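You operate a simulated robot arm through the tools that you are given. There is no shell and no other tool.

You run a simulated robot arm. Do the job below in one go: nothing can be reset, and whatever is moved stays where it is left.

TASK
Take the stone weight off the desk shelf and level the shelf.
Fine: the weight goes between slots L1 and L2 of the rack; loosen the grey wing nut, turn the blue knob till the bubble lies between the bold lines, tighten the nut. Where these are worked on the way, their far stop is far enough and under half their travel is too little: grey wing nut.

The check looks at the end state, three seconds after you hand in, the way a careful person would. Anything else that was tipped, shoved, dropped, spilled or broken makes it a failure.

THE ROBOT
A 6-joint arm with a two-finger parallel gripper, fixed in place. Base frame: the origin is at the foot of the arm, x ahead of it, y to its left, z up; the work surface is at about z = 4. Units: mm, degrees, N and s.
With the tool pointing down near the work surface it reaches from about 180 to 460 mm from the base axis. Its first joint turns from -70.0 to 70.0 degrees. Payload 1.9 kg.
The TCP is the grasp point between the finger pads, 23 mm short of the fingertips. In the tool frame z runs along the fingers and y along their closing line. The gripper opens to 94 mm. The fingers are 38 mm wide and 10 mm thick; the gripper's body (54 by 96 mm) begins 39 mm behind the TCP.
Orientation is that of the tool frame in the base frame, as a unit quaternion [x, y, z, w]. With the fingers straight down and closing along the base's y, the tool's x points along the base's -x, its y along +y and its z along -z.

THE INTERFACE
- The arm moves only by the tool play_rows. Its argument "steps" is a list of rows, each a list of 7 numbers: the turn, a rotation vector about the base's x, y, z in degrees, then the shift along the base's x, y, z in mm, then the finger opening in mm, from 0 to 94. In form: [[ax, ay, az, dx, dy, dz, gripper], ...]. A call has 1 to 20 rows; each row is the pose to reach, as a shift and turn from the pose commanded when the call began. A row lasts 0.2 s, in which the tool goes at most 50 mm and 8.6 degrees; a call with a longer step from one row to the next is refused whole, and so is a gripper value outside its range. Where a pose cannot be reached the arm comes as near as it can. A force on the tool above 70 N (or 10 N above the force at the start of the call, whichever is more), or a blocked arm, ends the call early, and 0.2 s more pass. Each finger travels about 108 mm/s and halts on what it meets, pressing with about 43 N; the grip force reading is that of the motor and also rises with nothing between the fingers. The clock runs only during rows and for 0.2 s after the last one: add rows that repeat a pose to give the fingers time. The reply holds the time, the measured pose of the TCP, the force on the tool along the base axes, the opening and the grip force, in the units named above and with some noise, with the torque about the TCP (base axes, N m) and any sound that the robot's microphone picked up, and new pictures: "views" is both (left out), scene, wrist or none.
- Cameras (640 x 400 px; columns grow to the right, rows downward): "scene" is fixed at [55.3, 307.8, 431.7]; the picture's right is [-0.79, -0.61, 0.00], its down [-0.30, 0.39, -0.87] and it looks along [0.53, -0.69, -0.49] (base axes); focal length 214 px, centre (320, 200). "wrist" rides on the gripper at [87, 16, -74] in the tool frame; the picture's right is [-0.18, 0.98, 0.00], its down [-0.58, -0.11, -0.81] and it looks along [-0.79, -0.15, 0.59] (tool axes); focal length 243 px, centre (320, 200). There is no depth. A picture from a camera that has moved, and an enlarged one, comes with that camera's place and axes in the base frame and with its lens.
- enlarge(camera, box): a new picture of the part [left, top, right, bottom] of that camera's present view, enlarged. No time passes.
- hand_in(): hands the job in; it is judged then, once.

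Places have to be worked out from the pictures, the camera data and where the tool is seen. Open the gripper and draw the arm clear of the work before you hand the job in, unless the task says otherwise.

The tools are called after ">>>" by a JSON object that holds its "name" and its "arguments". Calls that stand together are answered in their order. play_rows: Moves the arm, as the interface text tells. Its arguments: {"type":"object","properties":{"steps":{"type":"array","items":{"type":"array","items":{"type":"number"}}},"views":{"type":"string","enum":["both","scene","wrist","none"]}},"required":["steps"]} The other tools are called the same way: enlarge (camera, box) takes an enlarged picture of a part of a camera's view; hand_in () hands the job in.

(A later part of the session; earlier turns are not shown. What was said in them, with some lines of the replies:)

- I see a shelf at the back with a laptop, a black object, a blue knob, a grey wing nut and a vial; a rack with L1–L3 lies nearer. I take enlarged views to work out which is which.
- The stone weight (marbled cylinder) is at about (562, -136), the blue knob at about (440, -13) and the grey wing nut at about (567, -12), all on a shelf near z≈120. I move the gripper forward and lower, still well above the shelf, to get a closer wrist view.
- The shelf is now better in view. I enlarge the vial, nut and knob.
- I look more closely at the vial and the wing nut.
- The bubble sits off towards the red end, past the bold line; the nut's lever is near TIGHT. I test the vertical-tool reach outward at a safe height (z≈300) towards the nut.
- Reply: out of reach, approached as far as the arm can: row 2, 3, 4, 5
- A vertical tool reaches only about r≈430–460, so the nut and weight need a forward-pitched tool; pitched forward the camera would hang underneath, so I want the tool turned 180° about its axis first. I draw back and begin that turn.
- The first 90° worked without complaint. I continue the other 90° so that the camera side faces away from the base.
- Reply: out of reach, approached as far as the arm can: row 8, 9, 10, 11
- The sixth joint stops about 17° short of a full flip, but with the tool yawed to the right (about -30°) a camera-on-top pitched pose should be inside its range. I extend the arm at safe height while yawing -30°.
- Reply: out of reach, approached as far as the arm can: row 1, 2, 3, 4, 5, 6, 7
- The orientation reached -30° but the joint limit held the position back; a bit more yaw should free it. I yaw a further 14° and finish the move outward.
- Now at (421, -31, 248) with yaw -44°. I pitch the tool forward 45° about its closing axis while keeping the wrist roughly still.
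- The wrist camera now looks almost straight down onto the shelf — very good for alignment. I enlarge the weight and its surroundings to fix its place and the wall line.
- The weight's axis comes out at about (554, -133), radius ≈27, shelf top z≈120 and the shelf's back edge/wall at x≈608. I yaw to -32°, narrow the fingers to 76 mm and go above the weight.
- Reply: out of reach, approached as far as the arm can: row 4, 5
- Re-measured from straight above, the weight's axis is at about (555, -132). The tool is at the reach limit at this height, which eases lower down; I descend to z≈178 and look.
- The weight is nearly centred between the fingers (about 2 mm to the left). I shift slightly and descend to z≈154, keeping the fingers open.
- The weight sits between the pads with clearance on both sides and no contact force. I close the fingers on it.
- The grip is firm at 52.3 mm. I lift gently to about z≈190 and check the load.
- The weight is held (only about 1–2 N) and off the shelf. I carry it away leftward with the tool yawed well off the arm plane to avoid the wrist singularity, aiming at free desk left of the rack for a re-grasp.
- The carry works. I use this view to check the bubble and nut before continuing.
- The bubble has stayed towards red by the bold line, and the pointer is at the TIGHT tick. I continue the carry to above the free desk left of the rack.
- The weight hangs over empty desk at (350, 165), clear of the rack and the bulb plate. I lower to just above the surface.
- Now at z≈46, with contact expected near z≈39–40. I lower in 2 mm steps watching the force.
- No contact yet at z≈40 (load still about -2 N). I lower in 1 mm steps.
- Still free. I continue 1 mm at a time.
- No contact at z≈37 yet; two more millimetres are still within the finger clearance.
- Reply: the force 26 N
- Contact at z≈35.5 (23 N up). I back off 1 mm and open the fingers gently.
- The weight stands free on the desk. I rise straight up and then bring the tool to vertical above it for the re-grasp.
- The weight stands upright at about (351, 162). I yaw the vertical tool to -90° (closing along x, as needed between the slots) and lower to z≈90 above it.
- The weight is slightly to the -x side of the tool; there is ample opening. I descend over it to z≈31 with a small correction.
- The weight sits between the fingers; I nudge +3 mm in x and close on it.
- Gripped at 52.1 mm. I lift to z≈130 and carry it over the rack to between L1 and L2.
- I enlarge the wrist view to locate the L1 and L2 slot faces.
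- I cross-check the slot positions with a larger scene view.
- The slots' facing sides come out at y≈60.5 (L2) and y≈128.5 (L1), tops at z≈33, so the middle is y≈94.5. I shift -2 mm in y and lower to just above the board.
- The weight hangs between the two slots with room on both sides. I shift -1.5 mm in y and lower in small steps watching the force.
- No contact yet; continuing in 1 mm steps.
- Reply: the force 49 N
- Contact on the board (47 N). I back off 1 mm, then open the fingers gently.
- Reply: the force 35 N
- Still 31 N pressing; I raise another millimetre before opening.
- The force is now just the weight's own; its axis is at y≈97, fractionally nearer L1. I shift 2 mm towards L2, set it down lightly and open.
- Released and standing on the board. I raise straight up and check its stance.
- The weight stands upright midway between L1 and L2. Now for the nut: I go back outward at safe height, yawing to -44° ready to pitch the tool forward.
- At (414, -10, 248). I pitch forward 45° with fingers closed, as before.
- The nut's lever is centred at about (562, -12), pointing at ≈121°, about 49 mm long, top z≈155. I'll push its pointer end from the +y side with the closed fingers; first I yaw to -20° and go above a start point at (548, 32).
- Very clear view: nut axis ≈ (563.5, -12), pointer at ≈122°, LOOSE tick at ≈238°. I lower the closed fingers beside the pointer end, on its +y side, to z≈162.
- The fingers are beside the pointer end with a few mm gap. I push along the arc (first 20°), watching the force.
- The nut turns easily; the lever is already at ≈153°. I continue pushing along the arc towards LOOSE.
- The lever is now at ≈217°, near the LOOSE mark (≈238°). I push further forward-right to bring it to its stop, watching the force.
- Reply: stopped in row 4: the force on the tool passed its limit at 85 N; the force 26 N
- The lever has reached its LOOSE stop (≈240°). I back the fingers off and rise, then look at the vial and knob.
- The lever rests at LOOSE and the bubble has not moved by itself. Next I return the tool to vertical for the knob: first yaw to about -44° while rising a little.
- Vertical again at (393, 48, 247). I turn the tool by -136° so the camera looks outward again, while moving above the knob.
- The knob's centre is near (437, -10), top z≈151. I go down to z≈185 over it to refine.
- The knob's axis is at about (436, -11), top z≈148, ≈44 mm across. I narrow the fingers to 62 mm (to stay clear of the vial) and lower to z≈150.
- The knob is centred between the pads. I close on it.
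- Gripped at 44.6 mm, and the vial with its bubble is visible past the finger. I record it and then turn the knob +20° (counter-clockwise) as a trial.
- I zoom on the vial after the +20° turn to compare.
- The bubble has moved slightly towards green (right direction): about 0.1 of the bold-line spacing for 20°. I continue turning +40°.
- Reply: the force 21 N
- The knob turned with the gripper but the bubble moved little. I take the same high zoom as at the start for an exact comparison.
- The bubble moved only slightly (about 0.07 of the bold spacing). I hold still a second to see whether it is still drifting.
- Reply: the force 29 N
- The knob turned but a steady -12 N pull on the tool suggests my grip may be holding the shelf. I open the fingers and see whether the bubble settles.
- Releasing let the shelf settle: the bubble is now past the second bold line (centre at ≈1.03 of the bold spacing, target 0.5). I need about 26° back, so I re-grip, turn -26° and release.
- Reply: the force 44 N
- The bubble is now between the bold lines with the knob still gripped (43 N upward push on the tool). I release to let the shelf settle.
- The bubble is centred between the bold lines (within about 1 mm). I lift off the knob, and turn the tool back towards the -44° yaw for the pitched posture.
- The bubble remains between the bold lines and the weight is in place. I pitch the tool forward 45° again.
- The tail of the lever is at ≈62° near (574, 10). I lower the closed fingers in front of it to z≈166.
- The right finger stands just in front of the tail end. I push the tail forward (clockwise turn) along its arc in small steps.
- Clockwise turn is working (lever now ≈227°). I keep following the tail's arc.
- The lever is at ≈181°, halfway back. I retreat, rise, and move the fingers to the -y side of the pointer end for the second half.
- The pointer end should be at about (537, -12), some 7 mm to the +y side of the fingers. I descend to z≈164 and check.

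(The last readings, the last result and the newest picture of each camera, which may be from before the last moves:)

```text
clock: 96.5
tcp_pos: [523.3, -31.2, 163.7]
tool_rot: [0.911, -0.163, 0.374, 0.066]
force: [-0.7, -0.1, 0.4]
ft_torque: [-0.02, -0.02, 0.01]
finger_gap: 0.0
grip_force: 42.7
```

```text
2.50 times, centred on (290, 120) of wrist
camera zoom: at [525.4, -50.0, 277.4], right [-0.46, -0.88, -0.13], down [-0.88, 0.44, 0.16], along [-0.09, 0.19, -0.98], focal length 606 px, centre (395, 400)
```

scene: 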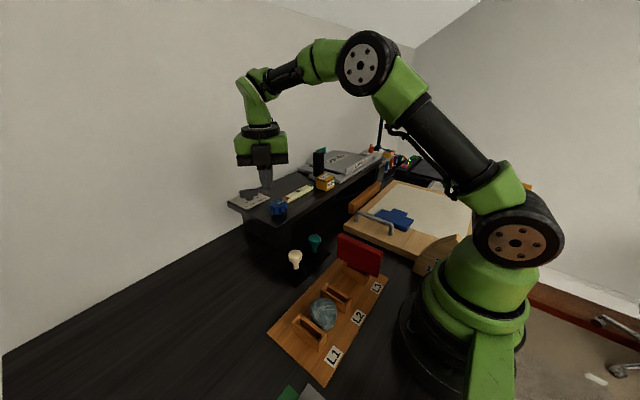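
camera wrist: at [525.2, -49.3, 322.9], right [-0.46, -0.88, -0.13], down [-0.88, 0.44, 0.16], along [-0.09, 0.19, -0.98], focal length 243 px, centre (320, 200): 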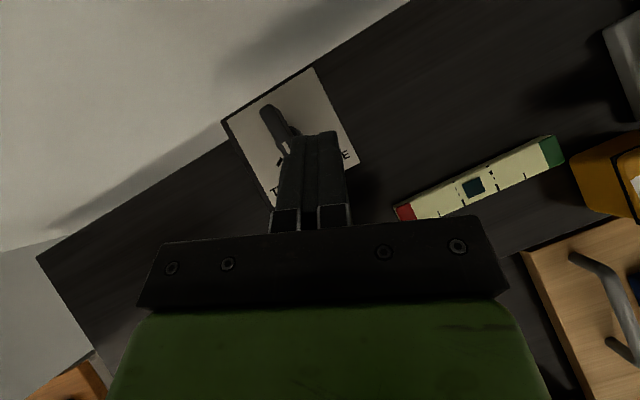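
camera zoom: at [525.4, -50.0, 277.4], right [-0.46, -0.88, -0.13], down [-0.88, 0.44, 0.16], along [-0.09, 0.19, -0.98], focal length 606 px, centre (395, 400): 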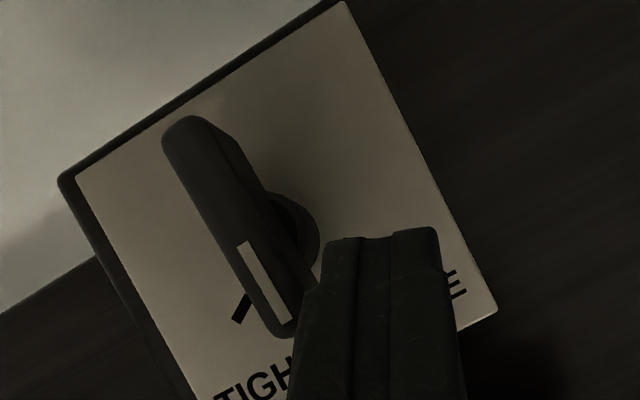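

The fingers stand on the -y side of the pointer end. I push it in +y along its arc towards TIGHT.

>>> {"name": "play_rows", "arguments": {"steps": [[0, 0, 0, 0, 5, 0, 0], [0, 0, 0, 0, 9, 0, 0], [0, 0, 0, 0, 12, 0, 0], [0, 0, 0, -0.3, 15, 0, 0], [0, 0, 0, -0.6, 18, 0, 0], [0, 0, 0, -0.6, 18, 0, 0]], "views": "wrist"}}

>>> {"name": "enlarge", "arguments": {"camera": "wrist", "box": [180, 40, 400, 200]}}

```text
clock: 97.9
tcp_pos: [522.7, -13.1, 165.0]
tool_rot: [0.91, -0.163, 0.375, 0.067]
force: [0.5, -0.7, -0.9]
ft_torque: [0.02, 0.03, 0.02]
finger_gap: 0.1
grip_force: 42.5
camera wrist: at [524.7, -31.6, 277.9], right [-0.46, -0.88, -0.13], down [-0.88, 0.44, 0.16], along [-0.09, 0.19, -0.98], focal length 243 px, centre (320, 200)
```

wrist: 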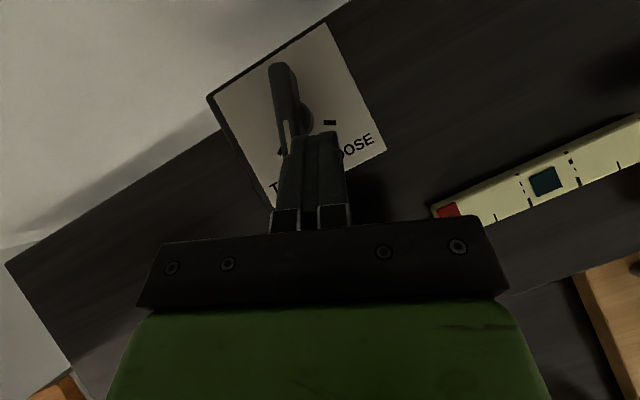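

```text
2.50 times, centred on (290, 120) of wrist
camera zoom: at [524.7, -31.6, 277.9], right [-0.46, -0.88, -0.13], down [-0.88, 0.44, 0.16], along [-0.09, 0.19, -0.98], focal length 606 px, centre (395, 400)
```

zoom: 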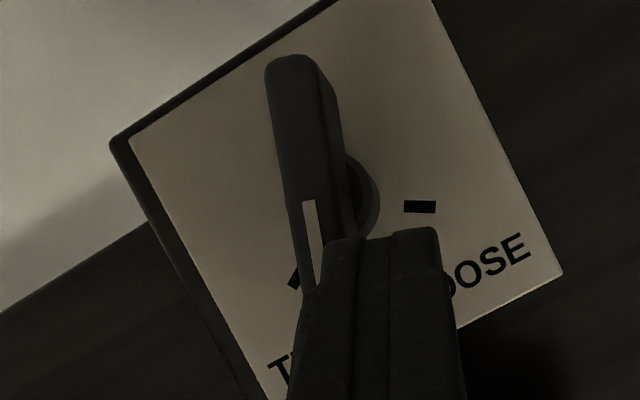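

Lever now ≈159°. I continue along the arc towards the TIGHT stop (≈122°).

>>> {"name": "play_rows", "arguments": {"steps": [[0, 0, 0, 0.3, 1.6, 0, 0], [0, 0, 0, 0.6, 3.2, 0, 0], [0, 0, 0, 1.1, 4.7, 0, 0], [0, 0, 0, 1.7, 6.3, 0, 0], [0, 0, 0, 2.5, 7.8, 0, 0], [0, 0, 0, 3.3, 9.2, 0, 0], [0, 0, 0, 4.8, 11.2, 0, 0], [0, 0, 0, 4.8, 11.2, 0, 0]], "views": "wrist"}}

>>> {"name": "enlarge", "arguments": {"camera": "wrist", "box": [180, 40, 400, 200]}}

```text
clock: 99.7
tcp_pos: [527.0, -1.8, 164.8]
tool_rot: [0.91, -0.162, 0.375, 0.067]
force: [0.5, -0.1, 0.2]
ft_torque: [0.02, 0.04, -0.02]
finger_gap: 0.0
grip_force: 42.6
camera wrist: at [530.6, -20.5, 278.2], right [-0.46, -0.88, -0.13], down [-0.88, 0.44, 0.16], along [-0.08, 0.19, -0.98], focal length 243 px, centre (320, 200)
```

wrist: 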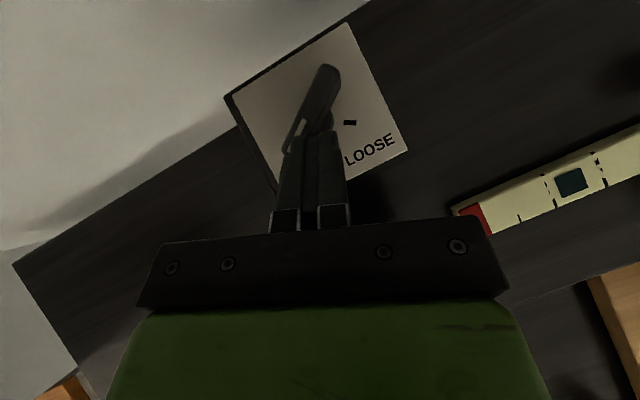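

```text
2.50 times, centred on (290, 120) of wrist
camera zoom: at [530.6, -20.5, 278.2], right [-0.46, -0.88, -0.13], down [-0.88, 0.44, 0.16], along [-0.08, 0.19, -0.98], focal length 606 px, centre (395, 400)
```

zoom: 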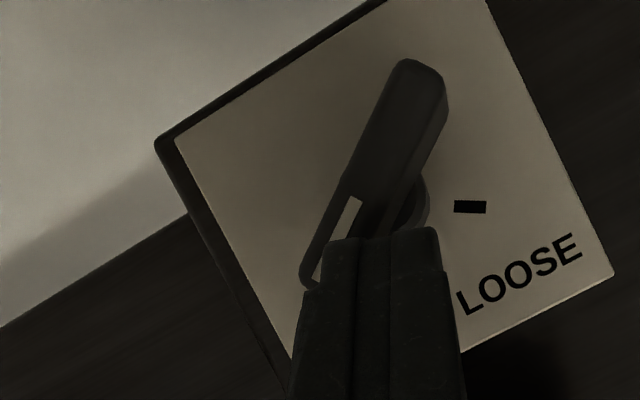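

Lever ≈126°. I push the last few degrees until the stop is felt.

>>> {"name": "play_rows", "arguments": {"steps": [[0, 0, 0, 1, 1, 0, 0], [0, 0, 0, 2, 2, 0, 0], [0, 0, 0, 3, 3, 0, 0], [0, 0, 0, 4.2, 4, 0, 0], [0, 0, 0, 5.4, 5, 0, 0]], "views": "wrist"}}

>>> {"name": "enlarge", "arguments": {"camera": "wrist", "box": [180, 40, 400, 200]}}

```text
clock: 100.8
tcp_pos: [530.4, 0.8, 164.1]
tool_rot: [0.91, -0.168, 0.372, 0.07]
force: [-35.3, -1.6, 16.5]
ft_torque: [0.0, 0.23, 0.03]
finger_gap: 0.1
grip_force: 42.2
stopped in row 5: the force on the tool passed its limit at 76 N (the readings are from after the stop); the commanded pose is now the measured one
camera wrist: at [533.4, -19.0, 278.0], right [-0.47, -0.87, -0.13], down [-0.88, 0.45, 0.17], along [-0.09, 0.19, -0.98], focal length 243 px, centre (320, 200)
```

wrist: 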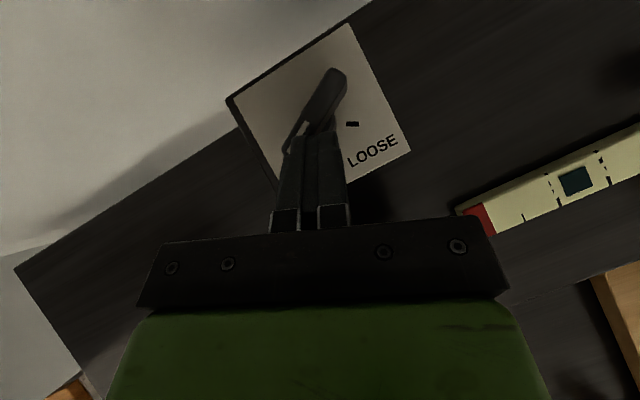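

```text
2.50 times, centred on (290, 120) of wrist
camera zoom: at [533.4, -19.0, 278.0], right [-0.47, -0.87, -0.13], down [-0.88, 0.45, 0.17], along [-0.09, 0.19, -0.98], focal length 606 px, centre (395, 400)
```

zoom: 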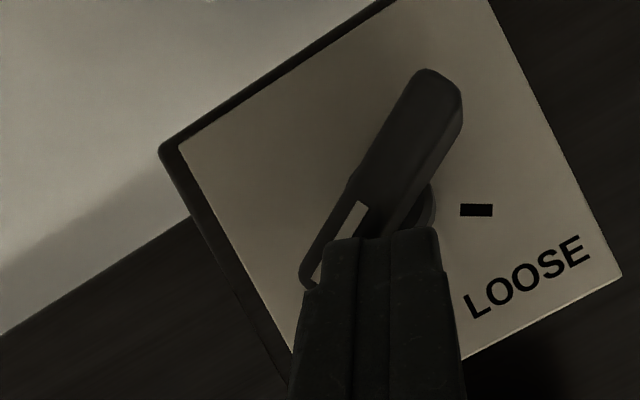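

The lever is at ≈122° and hit its TIGHT stop (76 N). I back off, rise, and check the bubble.

>>> {"name": "play_rows", "arguments": {"steps": [[0, 0, 0, -3, -4, 0, 0], [0, 0, 0, -6, -9, 4, 0], [0, 0, 0, -10, -10, 18, 0], [0, 0, 0, -18, -10, 38, 0], [0, 0, 0, -28, -8, 60, 0], [0, 0, 0, -38, -5, 80, 0], [0, 0, 0, -45, 0, 90, 0], [0, 0, 0, -45, 0, 90, 0]], "views": "both"}}

>>> {"name": "enlarge", "arguments": {"camera": "scene", "box": [275, 175, 325, 206]}}

>>> {"name": "enlarge", "arguments": {"camera": "wrist", "box": [200, 60, 560, 260]}}

>>> {"name": "enlarge", "arguments": {"camera": "scene", "box": [225, 165, 335, 225]}}

```text
clock: 102.6
tcp_pos: [486.3, -0.5, 254.1]
tool_rot: [0.91, -0.167, 0.372, 0.069]
force: [0.3, 0.0, -0.9]
ft_torque: [-0.01, -0.02, 0.01]
finger_gap: 0.0
grip_force: 42.5
camera wrist: at [488.9, -19.6, 367.1], right [-0.47, -0.87, -0.13], down [-0.88, 0.45, 0.17], along [-0.09, 0.19, -0.98], focal length 243 px, centre (320, 200)
```

scene: 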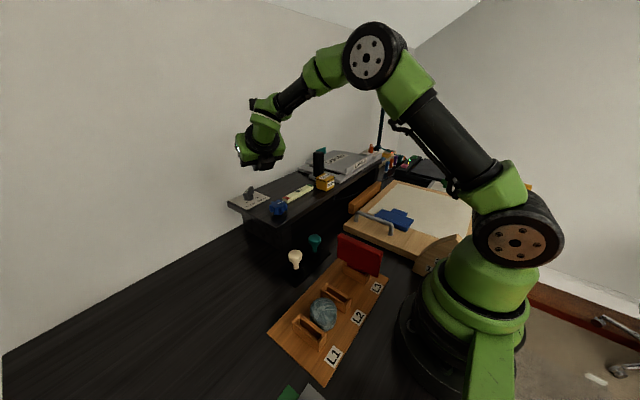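
wrist: 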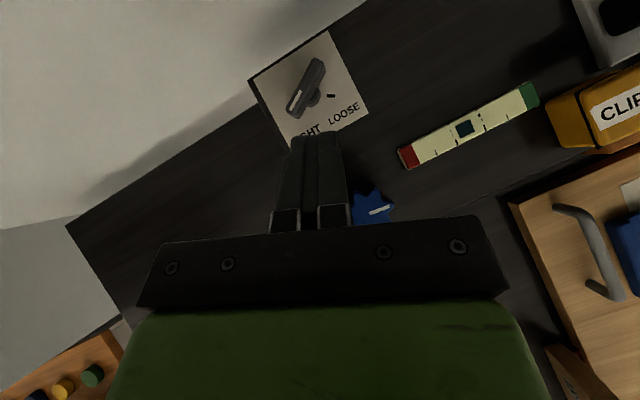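

```text
12.80 times, centred on (300, 190) of scene
camera zoom: at [55.3, 307.8, 431.7], right [-0.79, -0.61, 0.0], down [-0.3, 0.39, -0.87], along [0.53, -0.69, -0.49], focal length 2745 px, centre (576, 322)
```

zoom: 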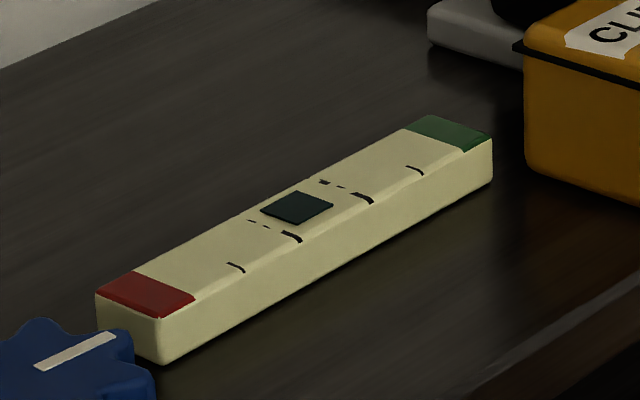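

```text
1.78 times, centred on (380, 160) of wrist
camera zoom: at [488.9, -19.6, 367.1], right [-0.47, -0.87, -0.13], down [-0.88, 0.45, 0.17], along [-0.09, 0.19, -0.98], focal length 431 px, centre (213, 271)
```

zoom: 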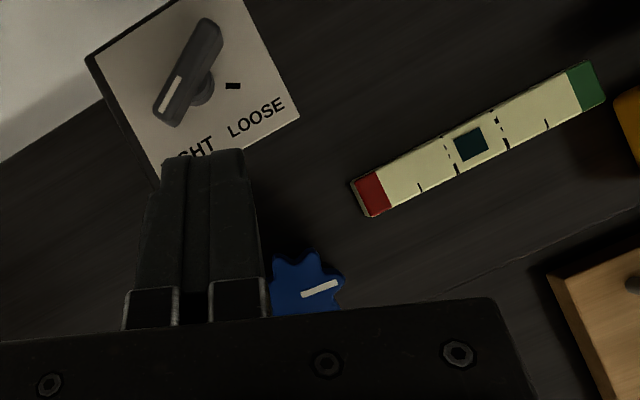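

```text
5.82 times, centred on (280, 195) of scene
camera zoom: at [55.3, 307.8, 431.7], right [-0.79, -0.61, 0.0], down [-0.3, 0.39, -0.87], along [0.53, -0.69, -0.49], focal length 1248 px, centre (553, 229)
```

zoom: 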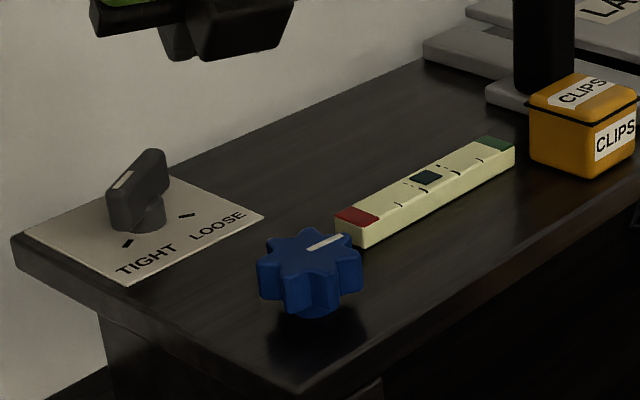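

The bubble lies centred between the bold lines, the nut is at TIGHT, and the weight stands between L1 and L2. I now withdraw the arm: yaw back first, then bring the tool upright, open the fingers and retract.

>>> {"name": "play_rows", "arguments": {"steps": [[0, 0, -8, 0, -10, 12, 10], [0, 0, -16, 0, -20, 24, 30], [0, 0, -24, 0, -30, 35, 50], [0, 0, -24, 0, -30, 35, 60]], "views": "none"}}

>>> {"name": "play_rows", "arguments": {"steps": [[5.2, 5.4, 0, -14, 14, -2, 70], [10.4, 10.8, 0, -30, 30, -5, 80], [15.6, 16.2, 0, -46, 45, -8, 94], [20.85, 21.6, 0, -62, 60, -10, 94], [26.1, 27, 0, -78, 74, -10, 94], [31.3, 32.4, 0, -95, 80, -5, 94], [31.3, 32.4, 0, -120, 75, 10, 94], [31.3, 32.4, 0, -150, 65, 30, 94], [31.3, 32.4, 0, -180, 55, 50, 94], [31.3, 32.4, 0, -200, 50, 60, 94], [31.3, 32.4, 0, -200, 50, 60, 94]], "views": "both"}}

>>> {"name": "enlarge", "arguments": {"camera": "scene", "box": [220, 150, 400, 263]}}

>>> {"name": "enlarge", "arguments": {"camera": "scene", "box": [265, 250, 385, 370]}}

>>> {"name": "enlarge", "arguments": {"camera": "scene", "box": [275, 175, 325, 206]}}

```text
clock: 103.6
tcp_pos: [487.6, -28.3, 288.0]
tool_rot: [0.856, -0.352, 0.35, 0.145]
force: [-0.4, 0.4, -0.2]
ft_torque: [0.01, 0.0, 0.0]
finger_gap: 60.1
grip_force: 0.1
```

```text
clock: 106.0
tcp_pos: [286.2, 21.4, 350.4]
tool_rot: [0.926, -0.378, -0.006, 0.003]
force: [-0.4, 0.3, -0.8]
ft_torque: [0.0, 0.0, 0.0]
finger_gap: 94.3
grip_force: 0.2
camera wrist: at [337.2, -52.5, 424.3], right [-0.82, -0.57, 0.01], down [-0.33, 0.49, 0.81], along [-0.47, 0.66, -0.59], focal length 243 px, centre (320, 200)
```

scene: 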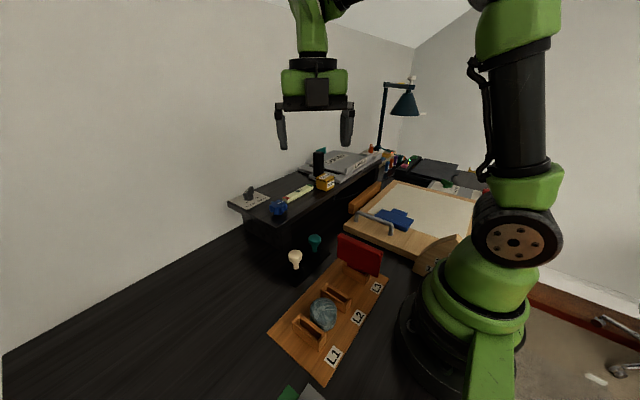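
wrist: 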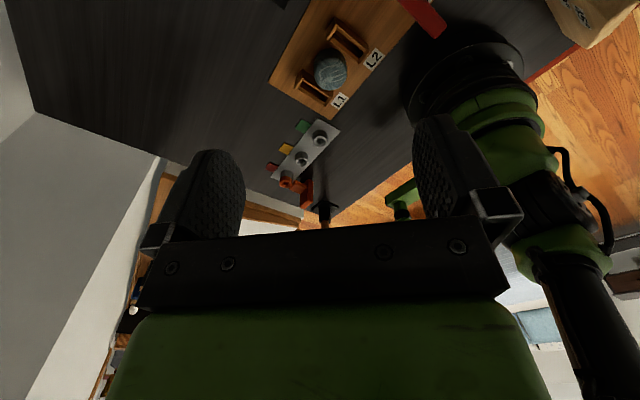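

```text
3.54 times, centred on (310, 206) of scene
camera zoom: at [55.2, 307.8, 431.7], right [-0.79, -0.61, 0.0], down [-0.3, 0.39, -0.87], along [0.53, -0.69, -0.49], focal length 759 px, centre (355, 177)
```

zoom: 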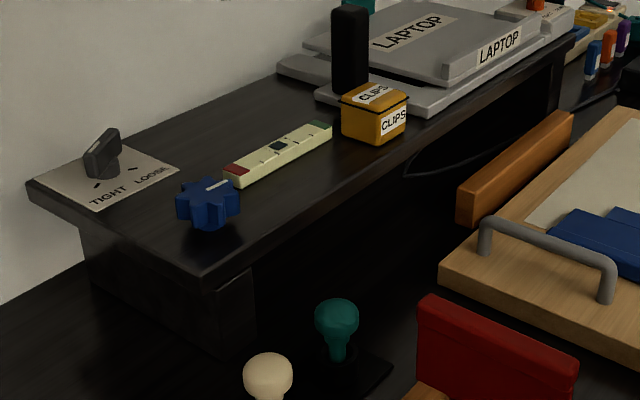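

```text
3.33 times, centred on (325, 310) of scene
camera zoom: at [55.2, 307.8, 431.7], right [-0.79, -0.61, 0.0], down [-0.3, 0.39, -0.87], along [0.53, -0.69, -0.49], focal length 715 px, centre (303, -167)
```

zoom: 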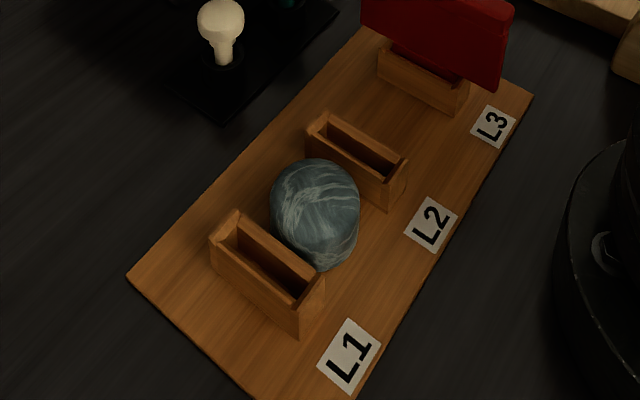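

```text
12.80 times, centred on (300, 190) of scene
camera zoom: at [55.2, 307.8, 431.7], right [-0.79, -0.61, 0.0], down [-0.3, 0.39, -0.87], along [0.53, -0.69, -0.49], focal length 2745 px, centre (576, 322)
```

zoom: 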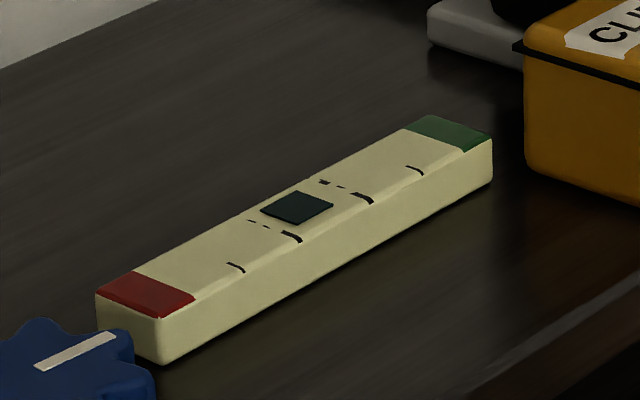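

The final views show the weight upright between L1 and L2, the nut at TIGHT and the bubble centred between the bold lines. Nothing else has moved. The gripper is open and clear of the work, so I hand in.

>>> {"name": "hand_in", "arguments": {}}

```text
The job is handed in.
```

I handed the job in with both parts done; I don't have the result of the check.

- **Weight:** it is off the shelf and stands upright on the rack, about midway between slots L1 and L2. I set it down once on free desk to change grip on the way.
- **Wing nut:** I turned it to its LOOSE stop before adjusting the knob, and afterwards pushed it back to its TIGHT stop.
- **Bubble:** it lies between the bold lines, within about 1 mm of the middle. It stayed there after the nut was tightened and the arm withdrew.
- **Rest of the desk:** the last pictures show nothing else tipped, shoved or dropped. The gripper is open and the arm is drawn back clear.
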